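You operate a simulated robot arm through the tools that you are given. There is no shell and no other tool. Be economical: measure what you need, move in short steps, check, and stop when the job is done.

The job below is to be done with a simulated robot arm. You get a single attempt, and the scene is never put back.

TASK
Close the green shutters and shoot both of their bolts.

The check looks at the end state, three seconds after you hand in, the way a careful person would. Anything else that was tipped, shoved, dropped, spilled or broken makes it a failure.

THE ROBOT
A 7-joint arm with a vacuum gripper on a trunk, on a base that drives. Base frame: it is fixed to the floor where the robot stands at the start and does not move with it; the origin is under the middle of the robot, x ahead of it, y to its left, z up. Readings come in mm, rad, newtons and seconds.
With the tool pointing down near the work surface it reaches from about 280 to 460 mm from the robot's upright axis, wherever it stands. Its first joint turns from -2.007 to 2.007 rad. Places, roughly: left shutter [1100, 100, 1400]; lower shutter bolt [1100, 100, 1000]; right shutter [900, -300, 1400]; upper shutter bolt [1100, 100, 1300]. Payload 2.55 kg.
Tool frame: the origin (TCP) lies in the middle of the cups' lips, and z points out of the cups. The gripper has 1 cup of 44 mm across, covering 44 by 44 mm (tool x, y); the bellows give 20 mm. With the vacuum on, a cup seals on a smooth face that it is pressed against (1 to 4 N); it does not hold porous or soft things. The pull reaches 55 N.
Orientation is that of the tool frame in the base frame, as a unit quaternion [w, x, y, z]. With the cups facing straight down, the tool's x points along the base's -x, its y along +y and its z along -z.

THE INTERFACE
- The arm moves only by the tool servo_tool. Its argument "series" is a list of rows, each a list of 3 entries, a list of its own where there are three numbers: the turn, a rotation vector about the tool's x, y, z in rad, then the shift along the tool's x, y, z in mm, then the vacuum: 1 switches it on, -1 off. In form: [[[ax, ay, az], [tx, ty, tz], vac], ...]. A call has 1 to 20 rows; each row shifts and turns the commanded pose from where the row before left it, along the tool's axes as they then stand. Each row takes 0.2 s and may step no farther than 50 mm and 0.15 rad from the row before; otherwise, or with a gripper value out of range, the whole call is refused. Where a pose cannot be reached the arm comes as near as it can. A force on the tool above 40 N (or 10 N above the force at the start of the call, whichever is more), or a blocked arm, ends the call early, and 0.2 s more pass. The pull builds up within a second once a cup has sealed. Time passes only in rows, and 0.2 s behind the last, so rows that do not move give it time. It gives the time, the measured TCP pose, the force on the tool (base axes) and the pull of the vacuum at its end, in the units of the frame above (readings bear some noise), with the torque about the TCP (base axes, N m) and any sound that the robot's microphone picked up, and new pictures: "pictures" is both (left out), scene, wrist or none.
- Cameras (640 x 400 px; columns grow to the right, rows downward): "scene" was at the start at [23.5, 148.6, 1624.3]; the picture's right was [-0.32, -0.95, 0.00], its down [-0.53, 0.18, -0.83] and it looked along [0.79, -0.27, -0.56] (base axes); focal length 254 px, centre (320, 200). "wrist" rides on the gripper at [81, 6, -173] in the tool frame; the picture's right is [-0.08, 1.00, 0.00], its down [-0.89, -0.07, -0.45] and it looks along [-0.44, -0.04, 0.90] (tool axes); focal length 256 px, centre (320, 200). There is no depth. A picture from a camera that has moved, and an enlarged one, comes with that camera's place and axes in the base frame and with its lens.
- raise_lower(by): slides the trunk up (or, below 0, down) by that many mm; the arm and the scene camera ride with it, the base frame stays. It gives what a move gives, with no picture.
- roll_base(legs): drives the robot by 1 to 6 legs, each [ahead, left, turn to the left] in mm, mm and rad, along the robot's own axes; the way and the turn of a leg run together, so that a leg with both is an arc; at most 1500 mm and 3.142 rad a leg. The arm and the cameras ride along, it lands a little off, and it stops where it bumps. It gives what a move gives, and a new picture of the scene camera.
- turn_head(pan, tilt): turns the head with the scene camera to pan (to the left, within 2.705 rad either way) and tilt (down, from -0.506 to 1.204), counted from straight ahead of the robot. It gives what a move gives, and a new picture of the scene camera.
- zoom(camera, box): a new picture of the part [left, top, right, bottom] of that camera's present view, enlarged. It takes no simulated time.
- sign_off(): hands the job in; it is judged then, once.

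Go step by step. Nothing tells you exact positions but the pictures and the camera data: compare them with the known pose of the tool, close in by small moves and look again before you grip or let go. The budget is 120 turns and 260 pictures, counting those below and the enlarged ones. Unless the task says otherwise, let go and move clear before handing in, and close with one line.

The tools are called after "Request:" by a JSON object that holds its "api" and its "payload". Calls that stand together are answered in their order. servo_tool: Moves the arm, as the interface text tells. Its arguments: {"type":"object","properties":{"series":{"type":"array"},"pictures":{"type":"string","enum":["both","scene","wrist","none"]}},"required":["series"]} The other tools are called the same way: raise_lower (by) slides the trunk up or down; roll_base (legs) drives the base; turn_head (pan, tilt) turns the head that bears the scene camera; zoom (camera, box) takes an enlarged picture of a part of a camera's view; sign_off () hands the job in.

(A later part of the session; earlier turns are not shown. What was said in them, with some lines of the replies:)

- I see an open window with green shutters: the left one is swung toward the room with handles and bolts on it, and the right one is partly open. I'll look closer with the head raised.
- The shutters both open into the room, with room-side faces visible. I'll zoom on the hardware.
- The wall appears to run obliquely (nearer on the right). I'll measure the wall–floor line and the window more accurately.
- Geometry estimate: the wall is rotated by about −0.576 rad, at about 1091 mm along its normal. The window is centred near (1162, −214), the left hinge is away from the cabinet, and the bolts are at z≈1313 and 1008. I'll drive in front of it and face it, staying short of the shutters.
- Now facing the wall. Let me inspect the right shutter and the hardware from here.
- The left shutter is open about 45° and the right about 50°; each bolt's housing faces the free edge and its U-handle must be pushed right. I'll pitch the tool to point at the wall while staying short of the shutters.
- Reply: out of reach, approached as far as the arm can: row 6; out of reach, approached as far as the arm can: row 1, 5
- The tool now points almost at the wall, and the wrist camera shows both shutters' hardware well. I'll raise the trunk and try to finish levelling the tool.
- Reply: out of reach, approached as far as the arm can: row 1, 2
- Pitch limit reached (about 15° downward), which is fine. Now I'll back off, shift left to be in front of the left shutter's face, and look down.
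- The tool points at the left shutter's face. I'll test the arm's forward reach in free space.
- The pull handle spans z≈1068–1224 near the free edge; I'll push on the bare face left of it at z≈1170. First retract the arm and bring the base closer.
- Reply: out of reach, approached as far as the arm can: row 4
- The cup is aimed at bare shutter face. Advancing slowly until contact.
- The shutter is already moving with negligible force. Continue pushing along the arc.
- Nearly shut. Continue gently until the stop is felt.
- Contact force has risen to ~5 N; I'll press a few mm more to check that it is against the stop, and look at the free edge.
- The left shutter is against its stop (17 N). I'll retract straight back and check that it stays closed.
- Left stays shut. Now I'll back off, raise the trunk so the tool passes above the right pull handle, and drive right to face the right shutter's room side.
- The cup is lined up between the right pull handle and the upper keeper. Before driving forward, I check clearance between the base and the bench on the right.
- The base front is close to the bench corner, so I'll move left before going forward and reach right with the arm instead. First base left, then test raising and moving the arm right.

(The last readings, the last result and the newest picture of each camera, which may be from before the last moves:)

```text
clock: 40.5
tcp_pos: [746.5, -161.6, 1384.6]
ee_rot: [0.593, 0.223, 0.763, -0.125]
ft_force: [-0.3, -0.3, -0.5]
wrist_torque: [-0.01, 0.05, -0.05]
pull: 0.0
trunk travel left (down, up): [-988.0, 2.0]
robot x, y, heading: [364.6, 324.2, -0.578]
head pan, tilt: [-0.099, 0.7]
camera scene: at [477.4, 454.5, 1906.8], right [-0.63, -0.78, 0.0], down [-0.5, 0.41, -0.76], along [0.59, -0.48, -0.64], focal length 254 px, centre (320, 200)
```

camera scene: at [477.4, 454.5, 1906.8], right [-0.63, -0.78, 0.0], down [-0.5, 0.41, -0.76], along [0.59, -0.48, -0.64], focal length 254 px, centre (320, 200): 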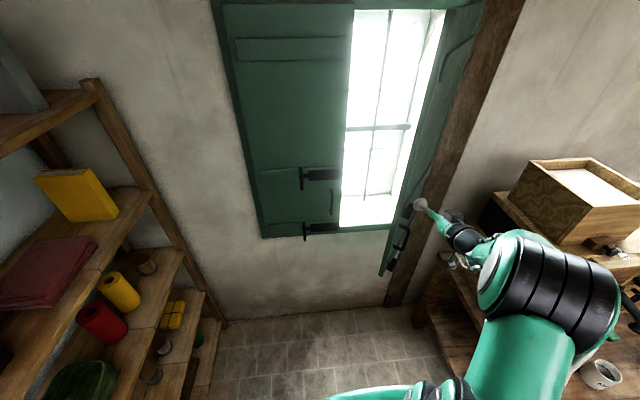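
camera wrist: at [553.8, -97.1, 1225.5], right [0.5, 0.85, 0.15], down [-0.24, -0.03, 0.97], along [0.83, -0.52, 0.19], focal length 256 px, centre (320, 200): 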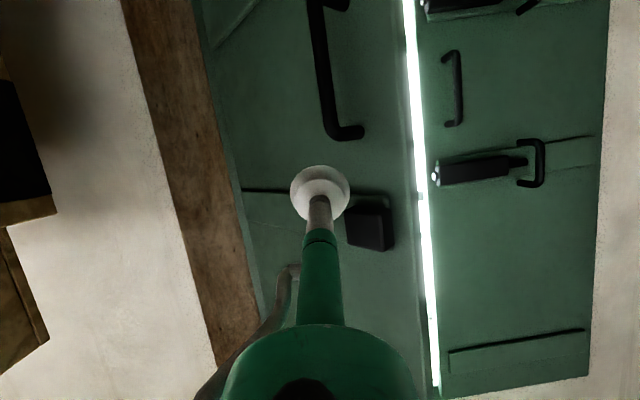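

Good: the tool is above the keeper, on the room side of the right shutter. Retract slightly, shift right, and drive forward.

Request:
{"api": "servo_tool", "payload": {"series": [[[0, 0, 0], [5, -12, -19], -1], [[0, 0, 0], [5, -12, -19], -1]], "pictures": "none"}}

Request:
{"api": "roll_base", "payload": {"legs": [[140, 0, 0]]}}

Request:
{"api": "servo_tool", "payload": {"series": [[[0, 0, 0], [0, 0, 0], -1]], "pictures": "wrist"}}

```text
clock: 41.1
tcp_pos: [699.0, -164.5, 1385.4]
ee_rot: [0.593, 0.223, 0.763, -0.126]
ft_force: [0.1, 0.1, -0.1]
wrist_torque: [0.0, -0.01, 0.01]
pull: 0.0
trunk travel left (down, up): [-988.0, 2.0]
robot x, y, heading: [365.2, 329.9, -0.579]
head pan, tilt: [-0.099, 0.7]
```

```text
clock: 42.5
tcp_pos: [814.9, -241.1, 1384.8]
ee_rot: [0.594, 0.224, 0.762, -0.127]
ft_force: [0.0, -0.3, 0.4]
wrist_torque: [0.05, 0.03, -0.03]
pull: 0.1
trunk travel left (down, up): [-988.0, 2.0]
robot x, y, heading: [482.1, 247.1, -0.583]
head pan, tilt: [-0.099, 0.7]
camera scene: at [594.4, 377.6, 1906.9], right [-0.63, -0.78, 0.0], down [-0.5, 0.41, -0.77], along [0.59, -0.48, -0.64], focal length 254 px, centre (320, 200)
```

scene: 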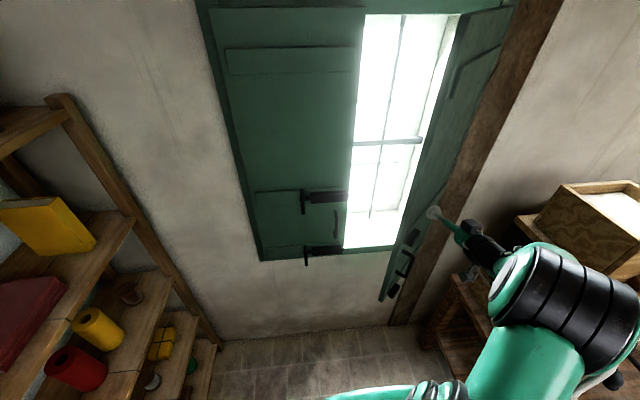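

```text
clock: 42.9
tcp_pos: [815.0, -240.3, 1385.2]
ee_rot: [0.594, 0.223, 0.763, -0.126]
ft_force: [-0.1, 0.0, 0.2]
wrist_torque: [0.03, 0.01, 0.01]
pull: 0.0
trunk travel left (down, up): [-988.0, 2.0]
robot x, y, heading: [483.4, 251.9, -0.583]
head pan, tilt: [-0.099, 0.7]
camera wrist: at [656.4, -141.4, 1352.2], right [0.51, 0.85, 0.15], down [-0.24, -0.03, 0.97], along [0.83, -0.53, 0.19], focal length 256 px, centre (320, 200)
```

wrist: 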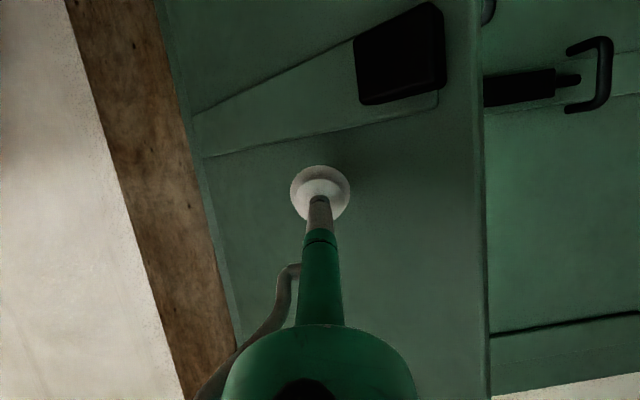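

Cup faces clean shutter face above the keeper. Advancing to contact and following the arc left.

Request:
{"api": "servo_tool", "payload": {"series": [[[0, 0, 0], [-3, 0, 12], -1], [[0, 0, 0], [-3, 0, 12], -1], [[0, 0, 0], [-3, 0, 12], -1], [[0, 0, 0], [-3, 2, 12], -1], [[0, 0, 0], [-3, 6, 12], -1], [[0, 0, 0], [-3, 10, 12], -1], [[0, 0, 0], [-3, 10, 12], -1], [[0, 0, 0], [-3, 10, 12], -1]], "pictures": "both"}}

```text
clock: 44.7
tcp_pos: [922.6, -256.4, 1384.5]
ee_rot: [0.593, 0.224, 0.763, -0.127]
ft_force: [0.0, -1.1, 0.4]
wrist_torque: [-0.01, 0.0, 0.02]
pull: 0.1
trunk travel left (down, up): [-988.0, 2.0]
robot x, y, heading: [480.4, 249.0, -0.581]
head pan, tilt: [-0.099, 0.7]
camera scene: at [596.2, 377.0, 1906.8], right [-0.63, -0.78, 0.0], down [-0.5, 0.41, -0.76], along [0.59, -0.48, -0.64], focal length 254 px, centre (320, 200)
camera wrist: at [763.2, -157.7, 1352.7], right [0.51, 0.85, 0.15], down [-0.24, -0.03, 0.97], along [0.83, -0.53, 0.19], focal length 256 px, centre (320, 200)
```

scene: 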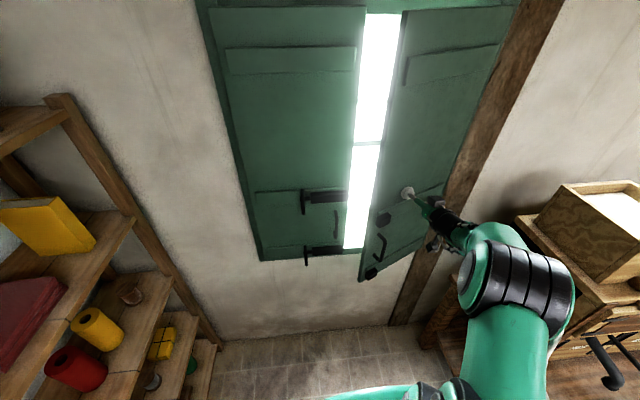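
wrist: 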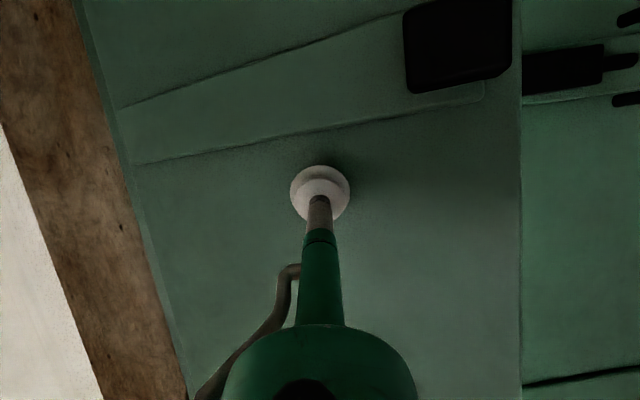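

The right shutter is closing. Continue.

Request:
{"api": "servo_tool", "payload": {"series": [[[0, 0, 0], [-3, 9, 12], -1], [[0, 0, 0], [-3, 8, 12], -1], [[0, 0, 0], [-3, 7, 12], -1], [[0, 0, 0], [-3, 5, 12], -1], [[0, 0, 0], [-3, 4, 12], -1], [[0, 0, 0], [-3, 3, 12], -1], [[0, 0, 0], [-3, 2, 12], -1], [[0, 0, 0], [-3, 1, 12], -1]], "pictures": "both"}}

```text
clock: 46.5
tcp_pos: [1027.7, -272.9, 1384.5]
ee_rot: [0.593, 0.224, 0.763, -0.127]
ft_force: [0.8, -0.2, 0.2]
wrist_torque: [0.01, 0.0, 0.01]
pull: 0.1
trunk travel left (down, up): [-988.0, 2.0]
robot x, y, heading: [484.6, 249.9, -0.585]
head pan, tilt: [-0.099, 0.7]
camera scene: at [596.3, 376.3, 1906.9], right [-0.63, -0.78, 0.0], down [-0.5, 0.41, -0.76], along [0.59, -0.48, -0.64], focal length 254 px, centre (320, 200)
camera wrist: at [868.6, -173.0, 1352.5], right [0.51, 0.85, 0.15], down [-0.24, -0.03, 0.97], along [0.83, -0.53, 0.19], focal length 256 px, centre (320, 200)
```

scene: 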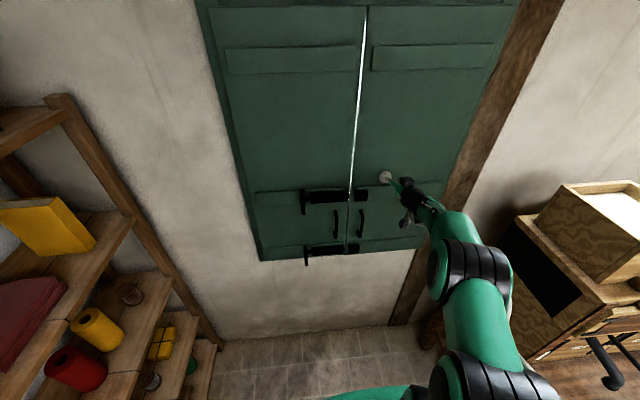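
wrist: 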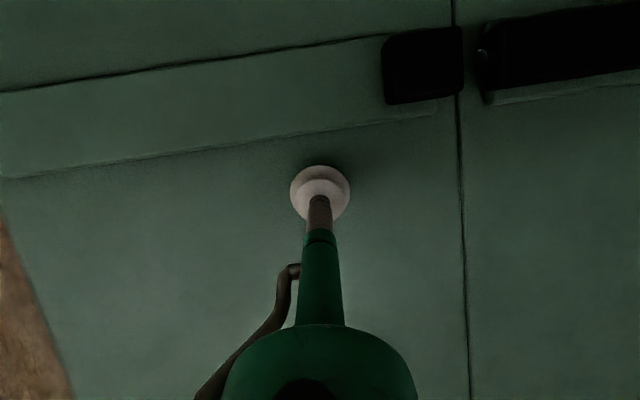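

Almost shut; press gently until the stop.

Request:
{"api": "servo_tool", "payload": {"series": [[[0, 0, 0], [-2, 1, 8], -1], [[0, 0, 0], [-2, 1, 8], -1], [[0, 0, 0], [-2, 1, 8], -1], [[0, 0, 0], [-2, 0, 6], -1], [[0, 0, 0], [-1, 0, 5], -1]], "pictures": "wrist"}}

```text
clock: 47.7
tcp_pos: [1059.7, -286.0, 1385.5]
ee_rot: [0.593, 0.224, 0.763, -0.126]
ft_force: [-3.4, 4.1, -2.5]
wrist_torque: [-0.11, -0.15, -0.06]
pull: 0.0
trunk travel left (down, up): [-988.0, 2.0]
robot x, y, heading: [485.3, 248.4, -0.585]
head pan, tilt: [-0.099, 0.7]
camera wrist: at [899.8, -187.0, 1352.3], right [0.51, 0.85, 0.15], down [-0.24, -0.03, 0.97], along [0.83, -0.53, 0.19], focal length 256 px, centre (320, 200)
```

wrist: 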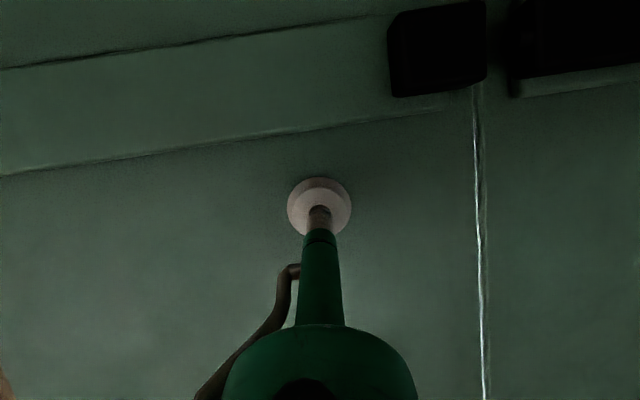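

Request:
{"api": "servo_tool", "payload": {"series": [[[0, 0, 0], [-1, 0, 4], -1], [[0, 0, 0], [-1, 0, 4], -1], [[0, 0, 0], [-1, 0, 4], -1]], "pictures": "none"}}

Request:
{"api": "servo_tool", "payload": {"series": [[[0, 0, 0], [3, 1, -12], -1], [[0, 0, 0], [7, 2, -29], -1], [[0, 0, 0], [7, 2, -29], -1], [[0, 0, 0], [7, 2, -29], -1], [[0, 0, 0], [7, 2, -29], -1], [[0, 0, 0], [7, 2, -29], -1], [[0, 0, 0], [7, 2, -29], -1], [[0, 0, 0], [7, 2, -29], -1]], "pictures": "both"}}

Request:
{"api": "zoom", "payload": {"camera": "scene", "box": [230, 150, 430, 275]}}

```text
clock: 48.5
tcp_pos: [1064.4, -289.0, 1384.4]
ee_rot: [0.593, 0.225, 0.763, -0.127]
ft_force: [-23.4, 16.0, -6.5]
wrist_torque: [-0.49, -0.79, -0.16]
pull: 0.0
trunk travel left (down, up): [-988.0, 2.0]
robot x, y, heading: [485.6, 250.2, -0.582]
head pan, tilt: [-0.099, 0.7]
```

```text
clock: 50.3
tcp_pos: [929.5, -253.1, 1341.6]
ee_rot: [0.594, 0.224, 0.762, -0.126]
ft_force: [0.1, -0.3, 0.0]
wrist_torque: [-0.02, -0.02, -0.01]
pull: 0.1
out of reach, approached as far as the arm can: row 4, 5, 6, 7, 8
trunk travel left (down, up): [-988.0, 2.0]
robot x, y, heading: [479.9, 249.6, -0.583]
head pan, tilt: [-0.099, 0.7]
camera scene: at [594.9, 376.7, 1906.9], right [-0.63, -0.78, 0.0], down [-0.5, 0.41, -0.77], along [0.59, -0.48, -0.64], focal length 254 px, centre (320, 200)
camera wrist: at [769.9, -153.3, 1308.8], right [0.5, 0.85, 0.15], down [-0.24, -0.03, 0.97], along [0.83, -0.53, 0.19], focal length 256 px, centre (320, 200)
```

scene: 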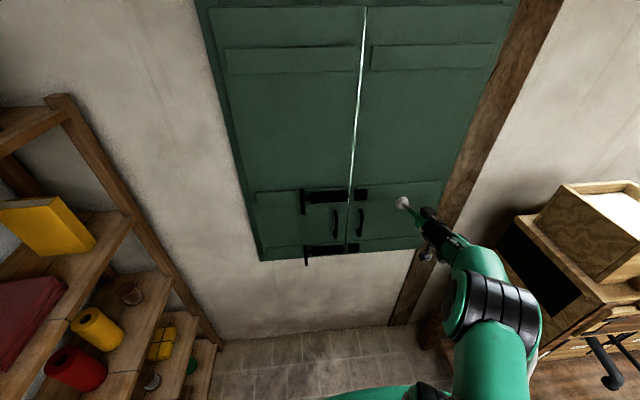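
wrist: 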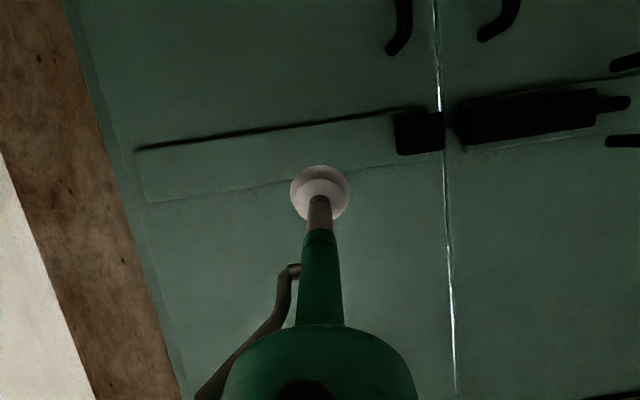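

```text
3.20 times, centred on (330, 212) of scene
camera zoom: at [594.9, 376.7, 1906.9], right [-0.63, -0.78, 0.0], down [-0.5, 0.41, -0.77], along [0.59, -0.48, -0.64], focal length 813 px, centre (288, 160)
```

zoom: 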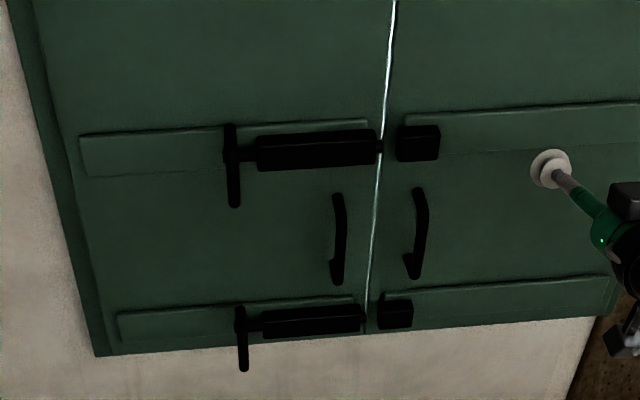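

Both shutters are closed flush (28 N against the stop). Now the bolts: their U-handles must be slid right into the keepers. I'll drive left and position the tool left of the upper handle.

Request:
{"api": "servo_tool", "payload": {"series": [[[0, 0, 0], [0, 40, 0], -1], [[0, 0, 0], [0, 40, 0], -1], [[0, 0, 0], [0, 40, 0], -1], [[0, 0, 0], [0, 40, 0], -1]], "pictures": "none"}}

Request:
{"api": "roll_base", "payload": {"legs": [[0, 210, 0]]}}

Request:
{"api": "servo_tool", "payload": {"series": [[[0, 0, 0], [0, 0, 0], -1]], "pictures": "wrist"}}

Request:
{"api": "zoom", "payload": {"camera": "scene", "box": [300, 150, 460, 250]}}

```text
clock: 51.3
tcp_pos: [1038.5, -150.2, 1318.3]
ee_rot: [0.594, 0.223, 0.763, -0.127]
ft_force: [0.3, 0.3, 0.5]
wrist_torque: [-0.01, -0.02, -0.02]
pull: 0.1
out of reach, approached as far as the arm can: row 1, 2, 3, 4
trunk travel left (down, up): [-988.0, 2.0]
robot x, y, heading: [485.2, 251.5, -0.579]
head pan, tilt: [-0.099, 0.7]
```

```text
clock: 52.9
tcp_pos: [1153.5, 22.4, 1318.5]
ee_rot: [0.594, 0.223, 0.762, -0.126]
ft_force: [0.5, 0.4, 1.4]
wrist_torque: [0.01, 0.0, 0.01]
pull: 0.0
trunk travel left (down, up): [-988.0, 2.0]
robot x, y, heading: [596.1, 423.8, -0.581]
head pan, tilt: [-0.099, 0.7]
camera scene: at [710.7, 551.5, 1906.9], right [-0.63, -0.78, 0.0], down [-0.5, 0.41, -0.76], along [0.59, -0.48, -0.64], focal length 254 px, centre (320, 200)
```

scene: 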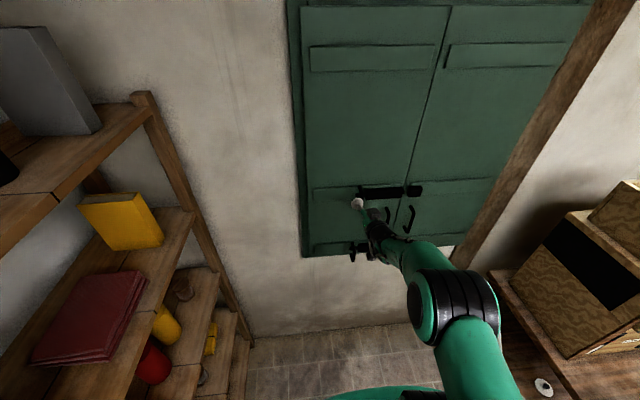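

```text
clock: 53.3
tcp_pos: [1152.5, 21.6, 1318.1]
ee_rot: [0.594, 0.224, 0.762, -0.126]
ft_force: [0.3, -0.6, -0.3]
wrist_torque: [0.01, 0.01, 0.01]
pull: 0.0
trunk travel left (down, up): [-988.0, 2.0]
robot x, y, heading: [596.2, 422.9, -0.582]
head pan, tilt: [-0.099, 0.7]
camera wrist: at [993.3, 122.0, 1285.5], right [0.51, 0.85, 0.15], down [-0.24, -0.03, 0.97], along [0.83, -0.53, 0.19], focal length 256 px, centre (320, 200)
```

wrist: 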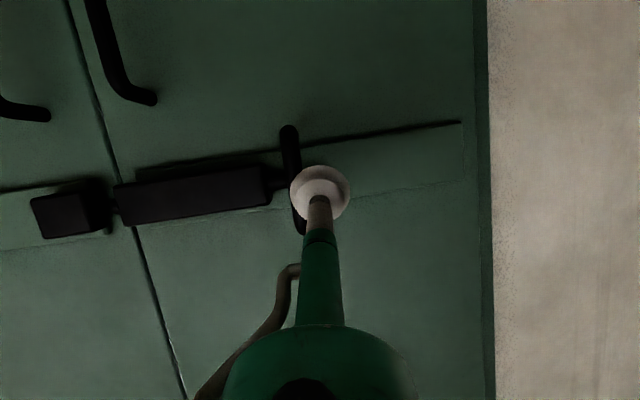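

```text
4.00 times, centred on (380, 200) of scene
camera zoom: at [709.8, 550.2, 1907.0], right [-0.63, -0.78, 0.0], down [-0.5, 0.41, -0.76], along [0.59, -0.48, -0.64], focal length 1016 px, centre (80, 200)
```

zoom: 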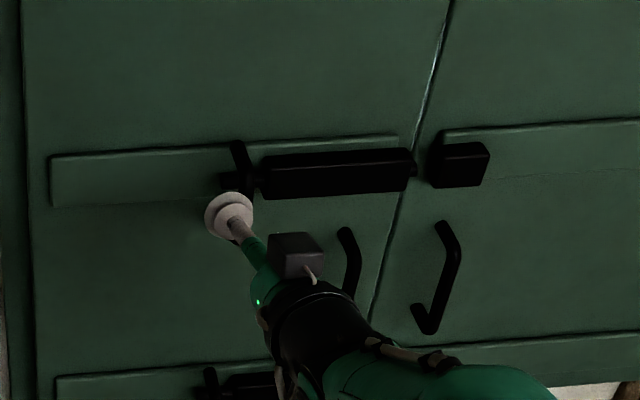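

The upper handle bar is at roughly S −625 (right of the tool), z≈1309, standing off the face. I'll move left ~28 mm, down slightly, then forward beside it.

Request:
{"api": "servo_tool", "payload": {"series": [[[0, 0, 0], [3, 16, 0], -1], [[0, 0, 0], [3, 16, 0], -1], [[0, 0, 0], [0, 0, 14], -1], [[0, 0, 0], [-4, -1, 16], -1]], "pictures": "wrist"}}

```text
clock: 54.3
tcp_pos: [1193.7, 35.5, 1311.1]
ee_rot: [0.594, 0.224, 0.762, -0.126]
ft_force: [1.0, 0.6, 0.8]
wrist_torque: [0.01, 0.01, 0.03]
pull: 0.0
trunk travel left (down, up): [-988.0, 2.0]
robot x, y, heading: [601.1, 423.5, -0.586]
head pan, tilt: [-0.099, 0.7]
camera wrist: at [1035.3, 135.8, 1278.2], right [0.51, 0.85, 0.15], down [-0.24, -0.03, 0.97], along [0.83, -0.53, 0.19], focal length 256 px, centre (320, 200)
```

wrist: 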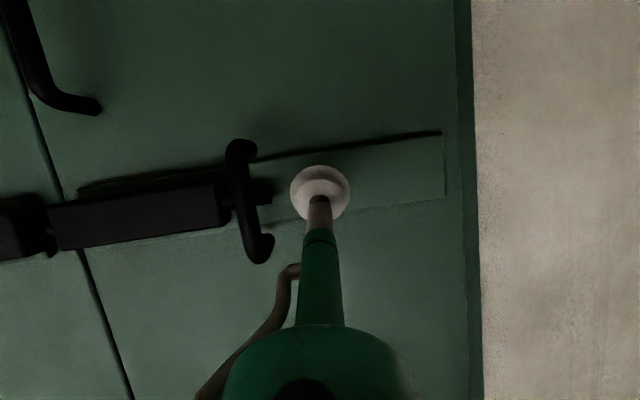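

Clear of the handle. Advance ~48 mm further beside it.

Request:
{"api": "servo_tool", "payload": {"series": [[[0, 0, 0], [-3, -1, 12], -1], [[0, 0, 0], [-3, -1, 12], -1], [[0, 0, 0], [-3, -1, 12], -1], [[0, 0, 0], [-3, -1, 11], -1]], "pictures": "both"}}

Request:
{"api": "zoom", "payload": {"camera": "scene", "box": [300, 150, 460, 250]}}

```text
clock: 55.3
tcp_pos: [1235.0, 9.2, 1310.1]
ee_rot: [0.593, 0.223, 0.763, -0.125]
ft_force: [-0.8, -0.8, -0.6]
wrist_torque: [-0.03, -0.05, -0.02]
pull: 0.0
trunk travel left (down, up): [-988.0, 2.0]
robot x, y, heading: [594.6, 419.1, -0.581]
head pan, tilt: [-0.099, 0.7]
camera scene: at [711.5, 551.1, 1906.8], right [-0.63, -0.78, 0.0], down [-0.5, 0.41, -0.76], along [0.59, -0.48, -0.64], focal length 254 px, centre (320, 200)
camera wrist: at [1075.4, 108.9, 1276.5], right [0.51, 0.85, 0.15], down [-0.24, -0.03, 0.97], along [0.83, -0.53, 0.19], focal length 256 px, centre (320, 200)
```

scene: 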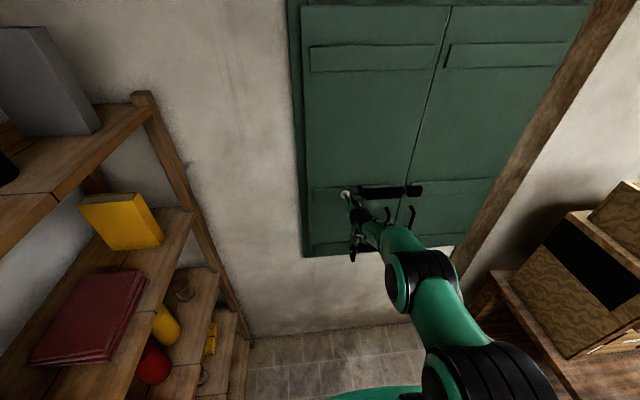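
wrist: 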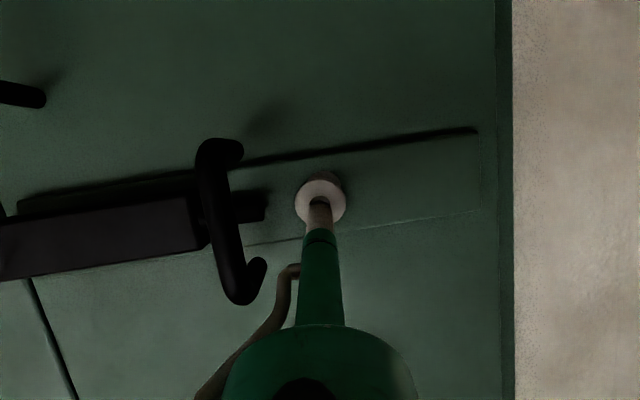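

```text
4.00 times, centred on (380, 200) of scene
camera zoom: at [711.5, 551.1, 1906.8], right [-0.63, -0.78, 0.0], down [-0.5, 0.41, -0.76], along [0.59, -0.48, -0.64], focal length 1016 px, centre (80, 200)
```

zoom: 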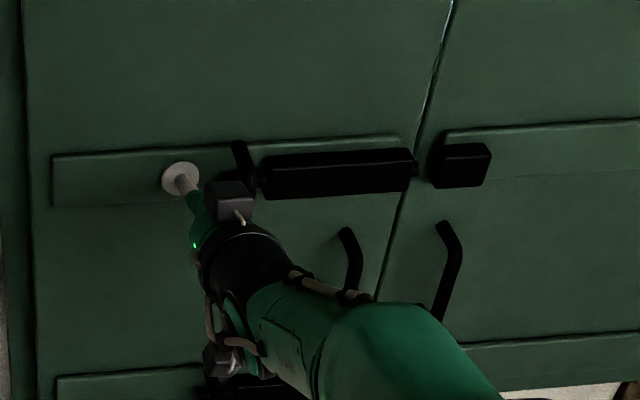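

Tool sits beside the handle/rod end. Back off 5 mm from the batten and push right.

Request:
{"api": "servo_tool", "payload": {"series": [[[0, 0, 0], [1, 0, -6], -1], [[0, 0, 0], [0, -8, 0], -1], [[0, 0, 0], [0, -8, 0], -1], [[0, 0, 0], [0, -7, 0], -1], [[0, 0, 0], [0, -6, 0], -1], [[0, 0, 0], [0, -6, 0], -1]], "pictures": "wrist"}}

```text
clock: 56.7
tcp_pos: [1210.2, -16.2, 1308.3]
ee_rot: [0.594, 0.223, 0.762, -0.127]
ft_force: [0.5, 5.0, 0.9]
wrist_torque: [-0.07, 0.06, -0.28]
pull: 0.1
trunk travel left (down, up): [-988.0, 2.0]
robot x, y, heading: [601.7, 425.1, -0.582]
head pan, tilt: [-0.099, 0.7]
camera wrist: at [1052.4, 83.1, 1275.1], right [0.5, 0.85, 0.15], down [-0.24, -0.03, 0.97], along [0.83, -0.52, 0.19], focal length 256 px, centre (320, 200)
```

wrist: 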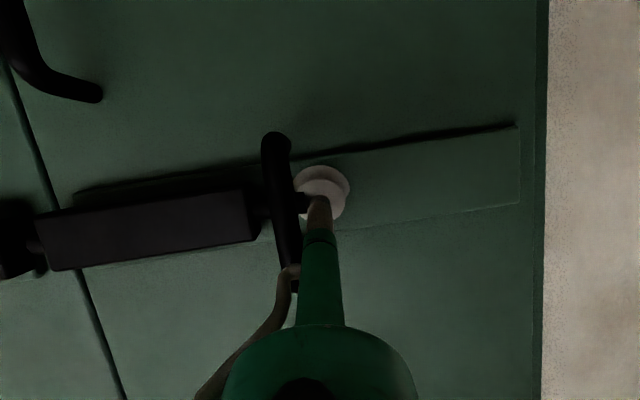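

Contact at about 5 N. Keep pushing right.

Request:
{"api": "servo_tool", "payload": {"series": [[[0, 0, 0], [0, -6, 0], -1], [[0, 0, 0], [0, -6, 0], -1], [[0, 0, 0], [0, -6, 0], -1], [[0, 0, 0], [0, -6, 0], -1], [[0, 0, 0], [0, -6, 0], -1]], "pictures": "wrist"}}

Request:
{"api": "zoom", "payload": {"camera": "scene", "box": [300, 150, 460, 250]}}

```text
clock: 57.9
tcp_pos: [1196.3, -43.8, 1304.4]
ee_rot: [0.594, 0.224, 0.762, -0.127]
ft_force: [-0.4, 4.5, 1.4]
wrist_torque: [-0.06, 0.08, -0.23]
pull: 0.1
trunk travel left (down, up): [-988.0, 2.0]
robot x, y, heading: [595.3, 421.7, -0.584]
head pan, tilt: [-0.099, 0.7]
camera wrist: at [1037.0, 55.6, 1272.7], right [0.51, 0.85, 0.15], down [-0.24, -0.03, 0.97], along [0.83, -0.53, 0.19], focal length 256 px, centre (320, 200)
```

wrist: 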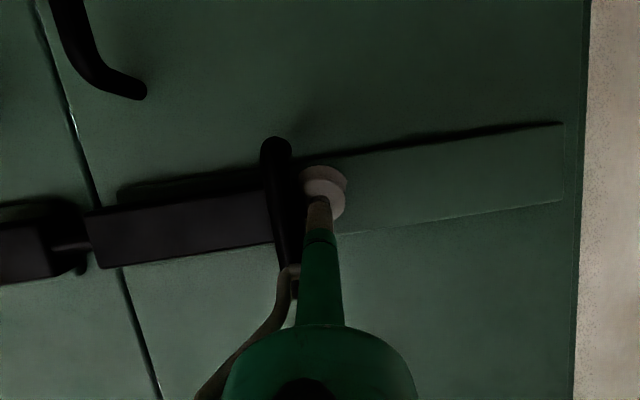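

```text
4.00 times, centred on (380, 200) of scene
camera zoom: at [710.6, 552.1, 1906.8], right [-0.63, -0.78, 0.0], down [-0.5, 0.41, -0.77], along [0.59, -0.48, -0.64], focal length 1016 px, centre (80, 200)
```

zoom: 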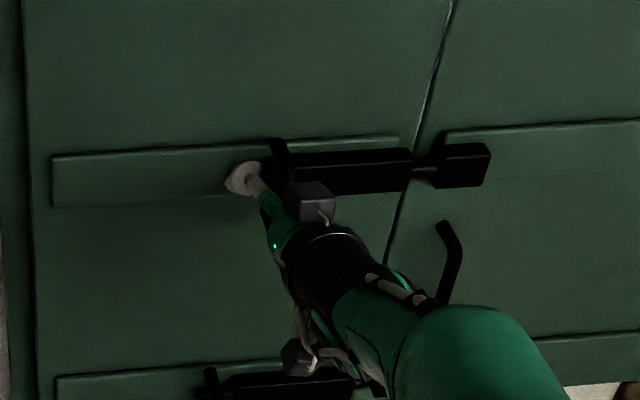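

The bolt is moving into the keeper. Keep going until it stops.

Request:
{"api": "servo_tool", "payload": {"series": [[[0, 0, 0], [0, -6, 0], -1], [[0, 0, 0], [0, -6, 0], -1], [[0, 0, 0], [0, -6, 0], -1], [[0, 0, 0], [0, -6, 0], -1], [[0, 0, 0], [0, -6, 0], -1]], "pictures": "wrist"}}

Request:
{"api": "zoom", "payload": {"camera": "scene", "box": [300, 150, 460, 250]}}

```text
clock: 59.1
tcp_pos: [1188.8, -56.8, 1305.2]
ee_rot: [0.595, 0.218, 0.763, -0.127]
ft_force: [10.8, 33.8, 2.8]
wrist_torque: [-0.54, 0.32, -2.28]
pull: 0.1
trunk travel left (down, up): [-988.0, 2.0]
robot x, y, heading: [601.8, 423.5, -0.584]
head pan, tilt: [-0.099, 0.7]
camera wrist: at [1028.6, 41.5, 1272.0], right [0.5, 0.86, 0.14], down [-0.24, -0.02, 0.97], along [0.84, -0.52, 0.19], focal length 256 px, centre (320, 200)
```

wrist: 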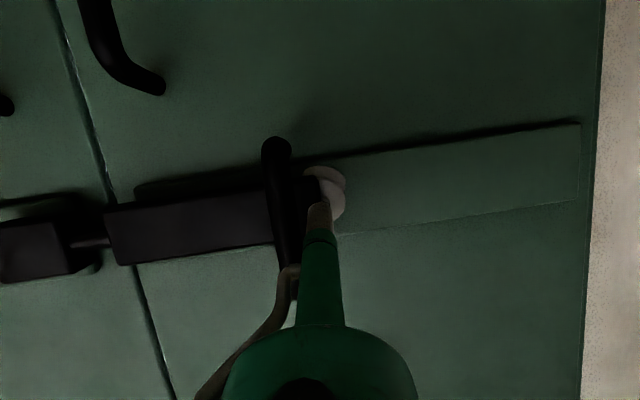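

```text
4.00 times, centred on (380, 200) of scene
camera zoom: at [714.5, 564.7, 1905.7], right [-0.63, -0.78, 0.01], down [-0.5, 0.4, -0.77], along [0.59, -0.49, -0.64], focal length 1016 px, centre (80, 200)
```

zoom: 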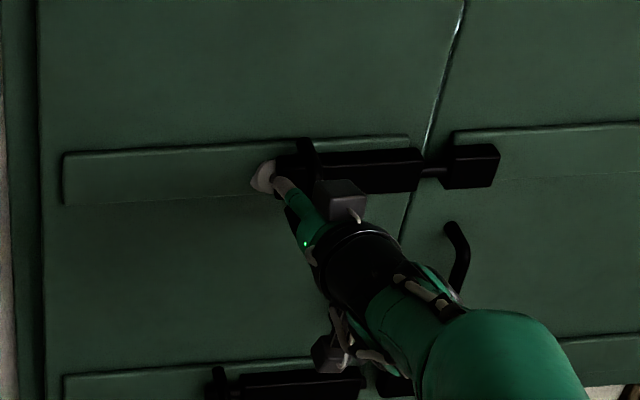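

The force jumped to 35 N: the bolt has hit its stop. I'll ease off, withdraw and inspect.

Request:
{"api": "servo_tool", "payload": {"series": [[[0, 0, 0], [0, 10, 0], -1], [[0, 0, 0], [0, 12, 0], -1], [[0, 0, 0], [0, 12, 0], -1], [[0, 0, 0], [4, 2, -16], -1], [[0, 0, 0], [5, 1, -20], -1], [[0, 0, 0], [6, 1, -24], -1], [[0, 0, 0], [6, 1, -24], -1]], "pictures": "wrist"}}

Request:
{"api": "zoom", "payload": {"camera": "scene", "box": [300, 150, 460, 250]}}

Request:
{"api": "zoom", "payload": {"camera": "wrist", "box": [0, 100, 320, 300]}}

```text
clock: 60.7
tcp_pos: [1124.6, 6.6, 1309.4]
ee_rot: [0.595, 0.224, 0.762, -0.127]
ft_force: [0.2, 0.6, -1.3]
wrist_torque: [0.01, 0.01, 0.0]
pull: 0.1
trunk travel left (down, up): [-988.0, 2.0]
robot x, y, heading: [597.6, 424.2, -0.584]
head pan, tilt: [-0.099, 0.7]
camera wrist: at [965.1, 106.5, 1275.5], right [0.51, 0.85, 0.15], down [-0.24, -0.03, 0.97], along [0.83, -0.53, 0.19], focal length 256 px, centre (320, 200)
```

wrist: 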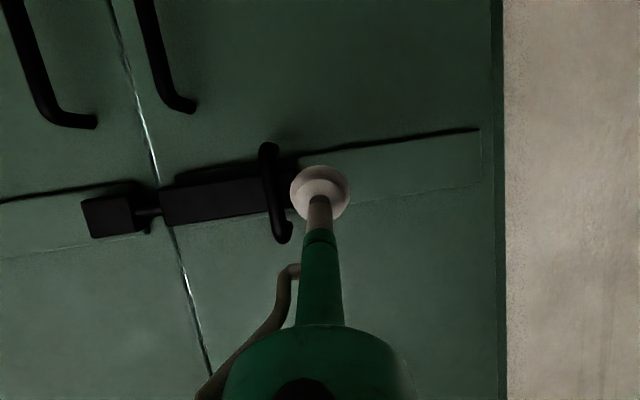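

```text
4.00 times, centred on (380, 200) of scene
camera zoom: at [709.2, 552.3, 1906.9], right [-0.63, -0.78, 0.0], down [-0.5, 0.41, -0.77], along [0.59, -0.48, -0.64], focal length 1016 px, centre (80, 200)
```

zoom: 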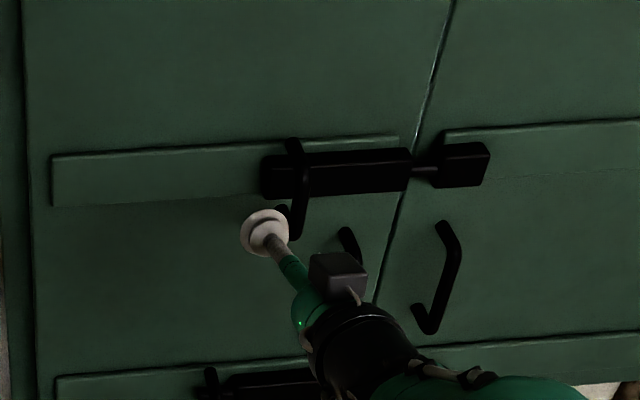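

```text
2.00 times, centred on (160, 200) of wrist
camera zoom: at [965.1, 106.5, 1275.5], right [0.51, 0.85, 0.15], down [-0.24, -0.03, 0.97], along [0.83, -0.53, 0.19], focal length 512 px, centre (640, 200)
```

zoom: 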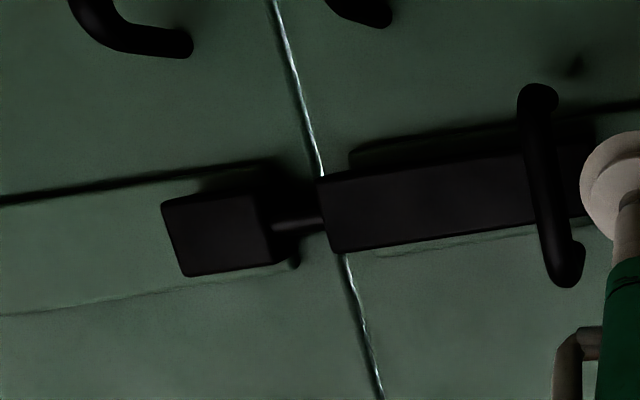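

The upper bolt is seated in its keeper. Now shift left and lower the trunk to the lower bolt.

Request:
{"api": "servo_tool", "payload": {"series": [[[0, 0, 0], [0, 30, 0], -1], [[0, 0, 0], [0, 30, 0], -1]], "pictures": "none"}}

Request:
{"api": "raise_lower", "payload": {"by": -298}}

Request:
{"api": "turn_head", "payload": {"pan": -0.1, "tilt": 0.7}}

Request:
{"api": "servo_tool", "payload": {"series": [[[0, 0, 0], [0, 0, 0], -1]], "pictures": "wrist"}}

```text
clock: 61.3
tcp_pos: [1154.7, 57.2, 1312.5]
ee_rot: [0.595, 0.222, 0.763, -0.124]
ft_force: [0.0, -0.4, 0.0]
wrist_torque: [-0.01, -0.02, 0.03]
pull: 0.0
trunk travel left (down, up): [-988.0, 2.0]
robot x, y, heading: [595.4, 425.0, -0.58]
head pan, tilt: [-0.099, 0.7]
```

```text
clock: 64.3
tcp_pos: [1153.6, 56.8, 1014.1]
ee_rot: [0.594, 0.222, 0.763, -0.124]
ft_force: [-1.3, 0.0, 0.2]
wrist_torque: [-0.01, 0.01, -0.01]
pull: 0.1
trunk travel left (down, up): [-690.0, 300.0]
robot x, y, heading: [596.8, 420.6, -0.582]
head pan, tilt: [-0.099, 0.7]
```

```text
clock: 64.9
tcp_pos: [1154.0, 57.8, 1016.0]
ee_rot: [0.594, 0.222, 0.763, -0.124]
ft_force: [-0.8, -0.6, 0.1]
wrist_torque: [-0.02, 0.0, -0.06]
pull: 0.1
trunk travel left (down, up): [-690.0, 300.0]
robot x, y, heading: [598.8, 429.8, -0.582]
head pan, tilt: [-0.099, 0.7]
camera scene: at [710.7, 551.6, 1608.9], right [-0.63, -0.78, 0.0], down [-0.5, 0.41, -0.76], along [0.59, -0.48, -0.64], focal length 254 px, centre (320, 200)
```

scene: 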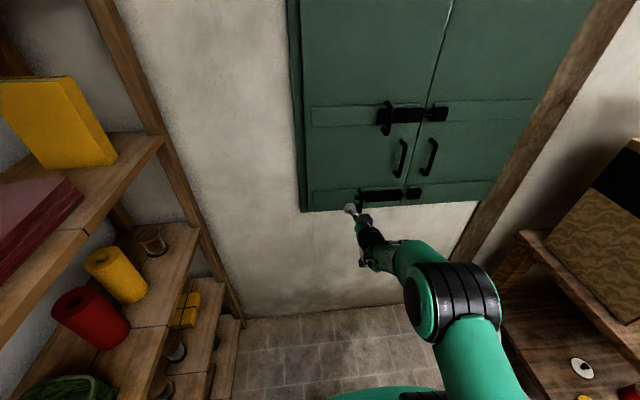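

```text
clock: 65.3
tcp_pos: [1154.1, 57.0, 1015.1]
ee_rot: [0.594, 0.222, 0.763, -0.124]
ft_force: [0.8, 0.2, -0.2]
wrist_torque: [0.02, 0.05, 0.01]
pull: 0.1
trunk travel left (down, up): [-690.0, 300.0]
robot x, y, heading: [599.1, 421.3, -0.58]
head pan, tilt: [-0.099, 0.7]
camera wrist: at [994.8, 156.1, 982.0], right [0.5, 0.85, 0.15], down [-0.24, -0.03, 0.97], along [0.83, -0.52, 0.19], focal length 256 px, centre (320, 200)
```

wrist: 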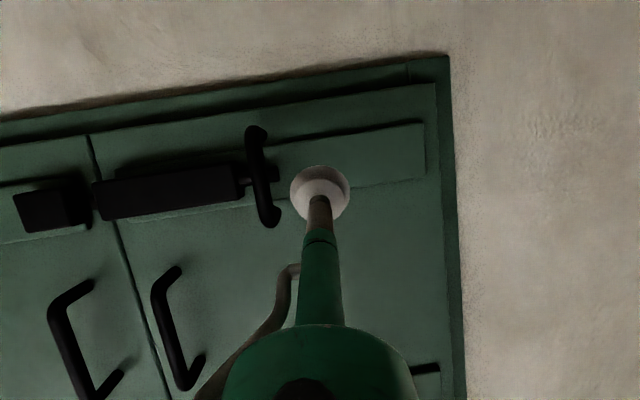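

Lower handle bar is at S≈−626, z≈997; the tool is left of it at z 1015. Lower by ~18 mm and advance beside it.

Request:
{"api": "servo_tool", "payload": {"series": [[[0, 0, 0], [5, 2, 16], -1], [[0, 0, 0], [4, 1, 16], -1], [[0, 0, 0], [0, 0, 16], -1], [[0, 0, 0], [-3, -1, 12], -1]], "pictures": "wrist"}}

```text
clock: 66.3
tcp_pos: [1200.7, 35.3, 996.5]
ee_rot: [0.594, 0.223, 0.763, -0.125]
ft_force: [-0.2, 0.6, 0.1]
wrist_torque: [0.03, 0.04, -0.02]
pull: 0.1
out of reach, approached as far as the arm can: row 2
trunk travel left (down, up): [-690.0, 300.0]
robot x, y, heading: [598.5, 423.8, -0.589]
head pan, tilt: [-0.099, 0.7]
camera wrist: at [1040.6, 133.9, 964.3], right [0.5, 0.85, 0.15], down [-0.24, -0.03, 0.97], along [0.83, -0.52, 0.19], focal length 256 px, centre (320, 200)
```

wrist: 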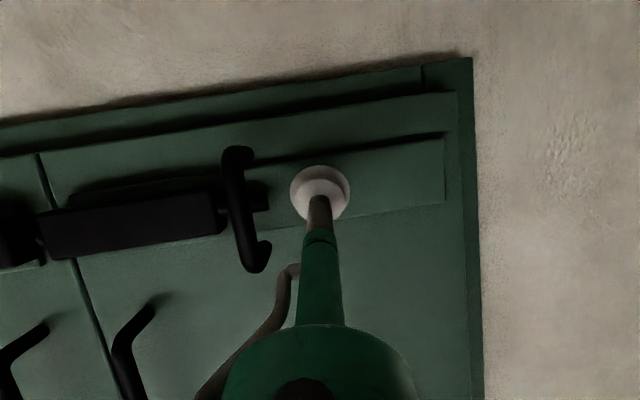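

Request:
{"api": "servo_tool", "payload": {"series": [[[0, 0, 0], [-3, -1, 12], -1], [[0, 0, 0], [-3, -1, 12], -1], [[0, 0, 0], [-3, -1, 12], -1], [[0, 0, 0], [0, -8, 0], -1], [[0, 0, 0], [0, -8, 0], -1]], "pictures": "wrist"}}

```text
clock: 67.5
tcp_pos: [1223.3, 0.1, 994.0]
ee_rot: [0.593, 0.222, 0.764, -0.123]
ft_force: [-0.6, 0.3, -0.2]
wrist_torque: [-0.03, 0.02, 0.01]
pull: 0.1
trunk travel left (down, up): [-690.0, 300.0]
robot x, y, heading: [596.1, 427.1, -0.583]
head pan, tilt: [-0.099, 0.7]
camera wrist: at [1063.8, 98.9, 961.6], right [0.5, 0.85, 0.15], down [-0.24, -0.03, 0.97], along [0.83, -0.52, 0.19], focal length 256 px, centre (320, 200)
```

wrist: 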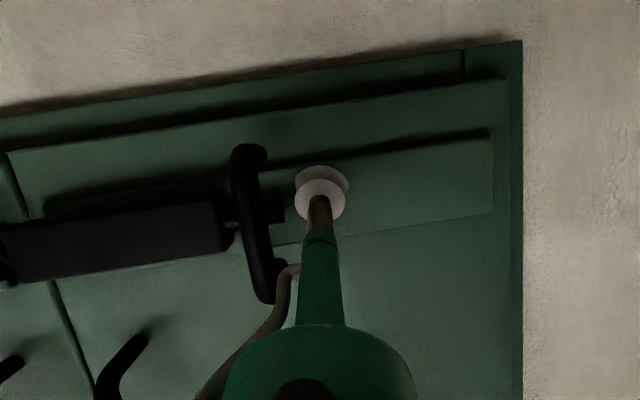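

In position. Push right.

Request:
{"api": "servo_tool", "payload": {"series": [[[0, 0, 0], [0, -6, -1], -1], [[0, 0, 0], [0, -6, 0], -1], [[0, 0, 0], [0, -6, 0], -1], [[0, 0, 0], [0, -6, 0], -1], [[0, 0, 0], [0, -6, 0], -1], [[0, 0, 0], [0, -6, 0], -1], [[0, 0, 0], [0, -6, 0], -1]], "pictures": "wrist"}}

```text
clock: 69.1
tcp_pos: [1201.4, -35.7, 992.1]
ee_rot: [0.594, 0.222, 0.763, -0.124]
ft_force: [-0.6, 3.1, 0.1]
wrist_torque: [-0.06, 0.07, -0.15]
pull: 0.0
trunk travel left (down, up): [-690.0, 300.0]
robot x, y, heading: [598.2, 423.7, -0.585]
head pan, tilt: [-0.099, 0.7]
camera wrist: at [1041.8, 63.1, 959.1], right [0.5, 0.85, 0.15], down [-0.24, -0.03, 0.97], along [0.83, -0.52, 0.19], focal length 256 px, centre (320, 200)
```

wrist: 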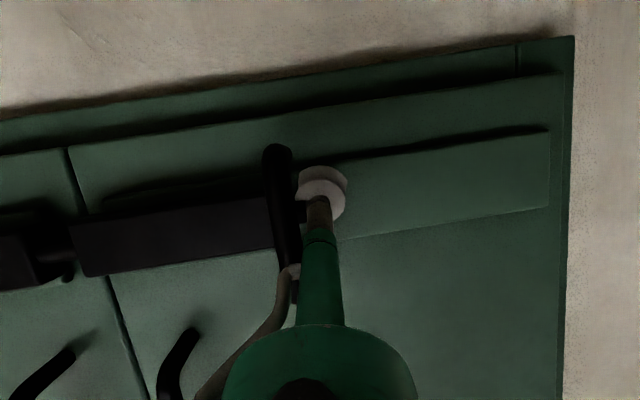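

The lower bolt slides smoothly. Continue to its stop.

Request:
{"api": "servo_tool", "payload": {"series": [[[0, 0, 0], [0, -6, 0], -1], [[0, 0, 0], [0, -6, 0], -1], [[0, 0, 0], [0, -6, 0], -1], [[0, 0, 0], [0, -6, 0], -1], [[0, 0, 0], [0, -6, 0], -1], [[0, 0, 0], [0, -6, 0], -1], [[0, 0, 0], [0, -6, 0], -1]], "pictures": "wrist"}}

```text
clock: 70.6
tcp_pos: [1192.2, -54.6, 989.1]
ee_rot: [0.597, 0.211, 0.765, -0.117]
ft_force: [4.5, 14.8, 2.0]
wrist_torque: [-0.16, 0.25, -0.96]
pull: 0.1
trunk travel left (down, up): [-690.0, 300.0]
robot x, y, heading: [594.9, 425.0, -0.575]
head pan, tilt: [-0.099, 0.7]
stopped in row 7: the force on the tool passed its limit at 42 N (the readings are from after the stop); the commanded pose is now the measured one
camera wrist: at [1029.4, 38.6, 955.7], right [0.48, 0.87, 0.15], down [-0.24, -0.03, 0.97], along [0.85, -0.5, 0.19], focal length 256 px, centre (320, 200)
```

wrist: 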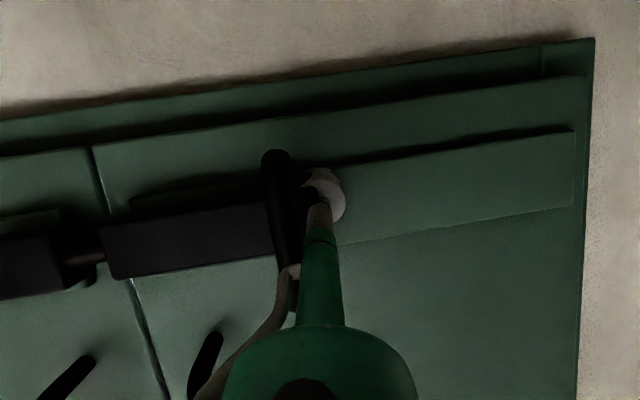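

The lower bolt has hit its stop too. Ease off left and withdraw, then inspect both.

Request:
{"api": "servo_tool", "payload": {"series": [[[0, 0, 0], [0, 10, 0], -1], [[0, 0, 0], [0, 12, 0], -1], [[0, 0, 0], [0, 12, 0], -1], [[0, 0, 0], [4, 2, -16], -1], [[0, 0, 0], [5, 1, -20], -1], [[0, 0, 0], [6, 1, -24], -1], [[0, 0, 0], [6, 1, -24], -1]], "pictures": "none"}}

Request:
{"api": "roll_base", "payload": {"legs": [[-200, 0, 0]]}}

Request:
{"api": "turn_head", "payload": {"pan": -0.2, "tilt": 0.5}}

Request:
{"api": "zoom", "payload": {"camera": "scene", "box": [250, 100, 450, 225]}}

```text
clock: 72.2
tcp_pos: [1129.4, 14.2, 993.5]
ee_rot: [0.596, 0.216, 0.764, -0.12]
ft_force: [0.0, -0.2, 0.2]
wrist_torque: [0.04, 0.01, 0.01]
pull: 0.0
trunk travel left (down, up): [-690.0, 300.0]
robot x, y, heading: [599.8, 426.1, -0.579]
head pan, tilt: [-0.099, 0.7]
```

```text
clock: 73.8
tcp_pos: [962.8, 124.8, 994.4]
ee_rot: [0.596, 0.215, 0.765, -0.119]
ft_force: [-0.3, 0.8, 0.6]
wrist_torque: [-0.03, 0.01, 0.05]
pull: 0.0
trunk travel left (down, up): [-690.0, 300.0]
robot x, y, heading: [433.1, 535.3, -0.579]
head pan, tilt: [-0.099, 0.7]
camera scene: at [542.4, 662.5, 1608.9], right [-0.63, -0.78, 0.0], down [-0.5, 0.4, -0.77], along [0.6, -0.48, -0.64], focal length 254 px, centre (320, 200)
```

scene: 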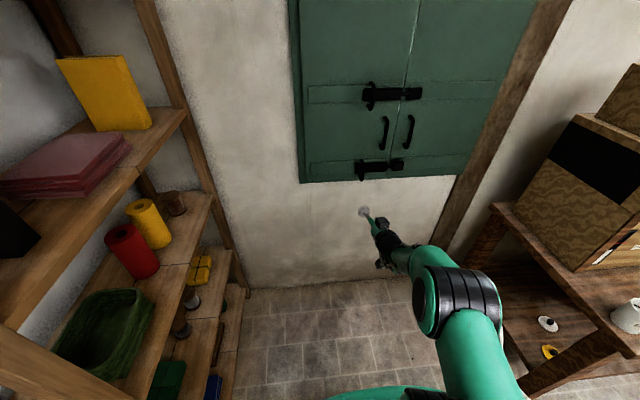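

```text
clock: 74.6
tcp_pos: [962.4, 124.3, 994.1]
ee_rot: [0.596, 0.214, 0.765, -0.118]
ft_force: [-0.7, 0.2, 0.4]
wrist_torque: [-0.01, -0.03, -0.03]
pull: 0.2
trunk travel left (down, up): [-690.0, 300.0]
robot x, y, heading: [431.3, 533.5, -0.579]
head pan, tilt: [-0.201, 0.499]
camera scene: at [542.2, 651.1, 1626.5], right [-0.7, -0.71, 0.0], down [-0.34, 0.34, -0.88], along [0.62, -0.62, -0.48], focal length 254 px, centre (320, 200)
```

scene: 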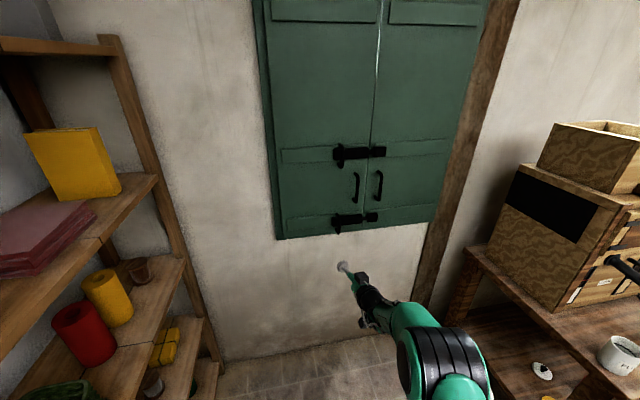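

```text
3.20 times, centred on (350, 162) of scene
camera zoom: at [542.2, 651.1, 1626.5], right [-0.7, -0.71, 0.0], down [-0.34, 0.34, -0.88], along [0.62, -0.62, -0.48], focal length 813 px, centre (224, 320)
```

zoom: 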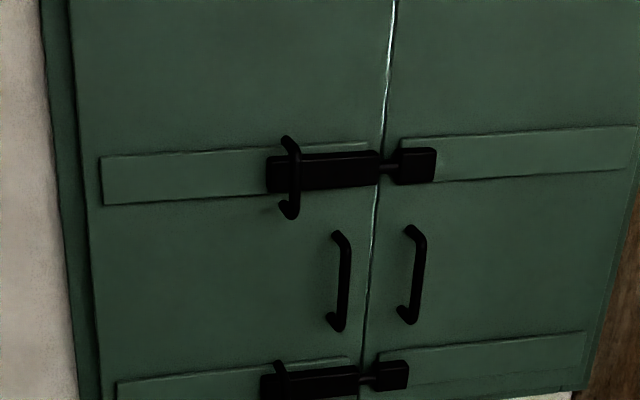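

Both handles have moved over the housings and rods enter the keepers. One closer check.

Request:
{"api": "zoom", "payload": {"camera": "scene", "box": [325, 135, 405, 185]}}

Request:
{"api": "zoom", "payload": {"camera": "scene", "box": [315, 195, 395, 245]}}

```text
8.00 times, centred on (365, 160) of scene
camera zoom: at [542.2, 651.1, 1626.5], right [-0.7, -0.71, 0.0], down [-0.34, 0.34, -0.88], along [0.62, -0.62, -0.48], focal length 2032 px, centre (-40, 520)
```

zoom: 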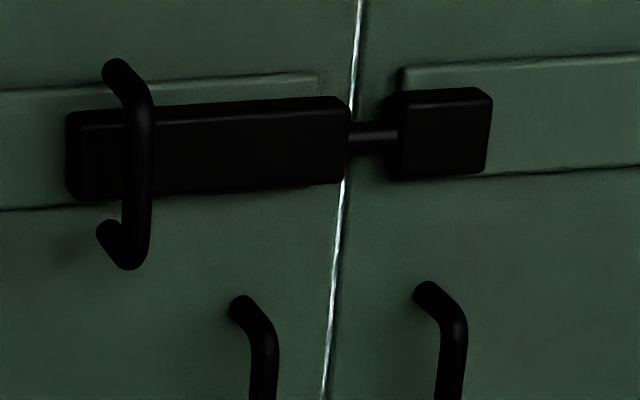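

```text
8.00 times, centred on (355, 220) of scene
camera zoom: at [542.2, 651.1, 1626.5], right [-0.7, -0.71, 0.0], down [-0.34, 0.34, -0.88], along [0.62, -0.62, -0.48], focal length 2032 px, centre (40, 40)
```

zoom: 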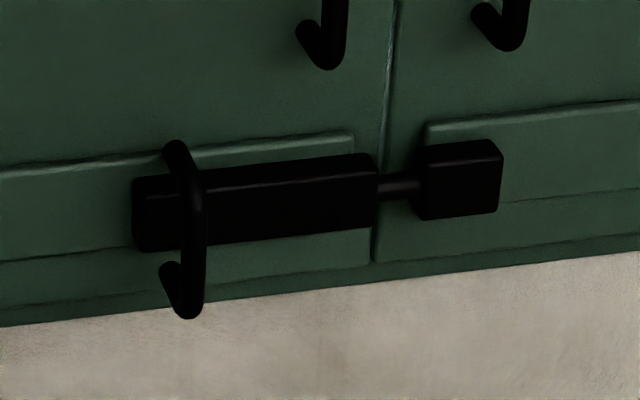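

Both shutters are flush and both rods sit fully in their keepers; the robot is clear. Handing in.

Request:
{"api": "sign_off", "payload": {}}

```text
The job is handed in.
```

The green shutters are closed, and the upper and lower bolts are both shot home into their keepers; nothing else was touched.
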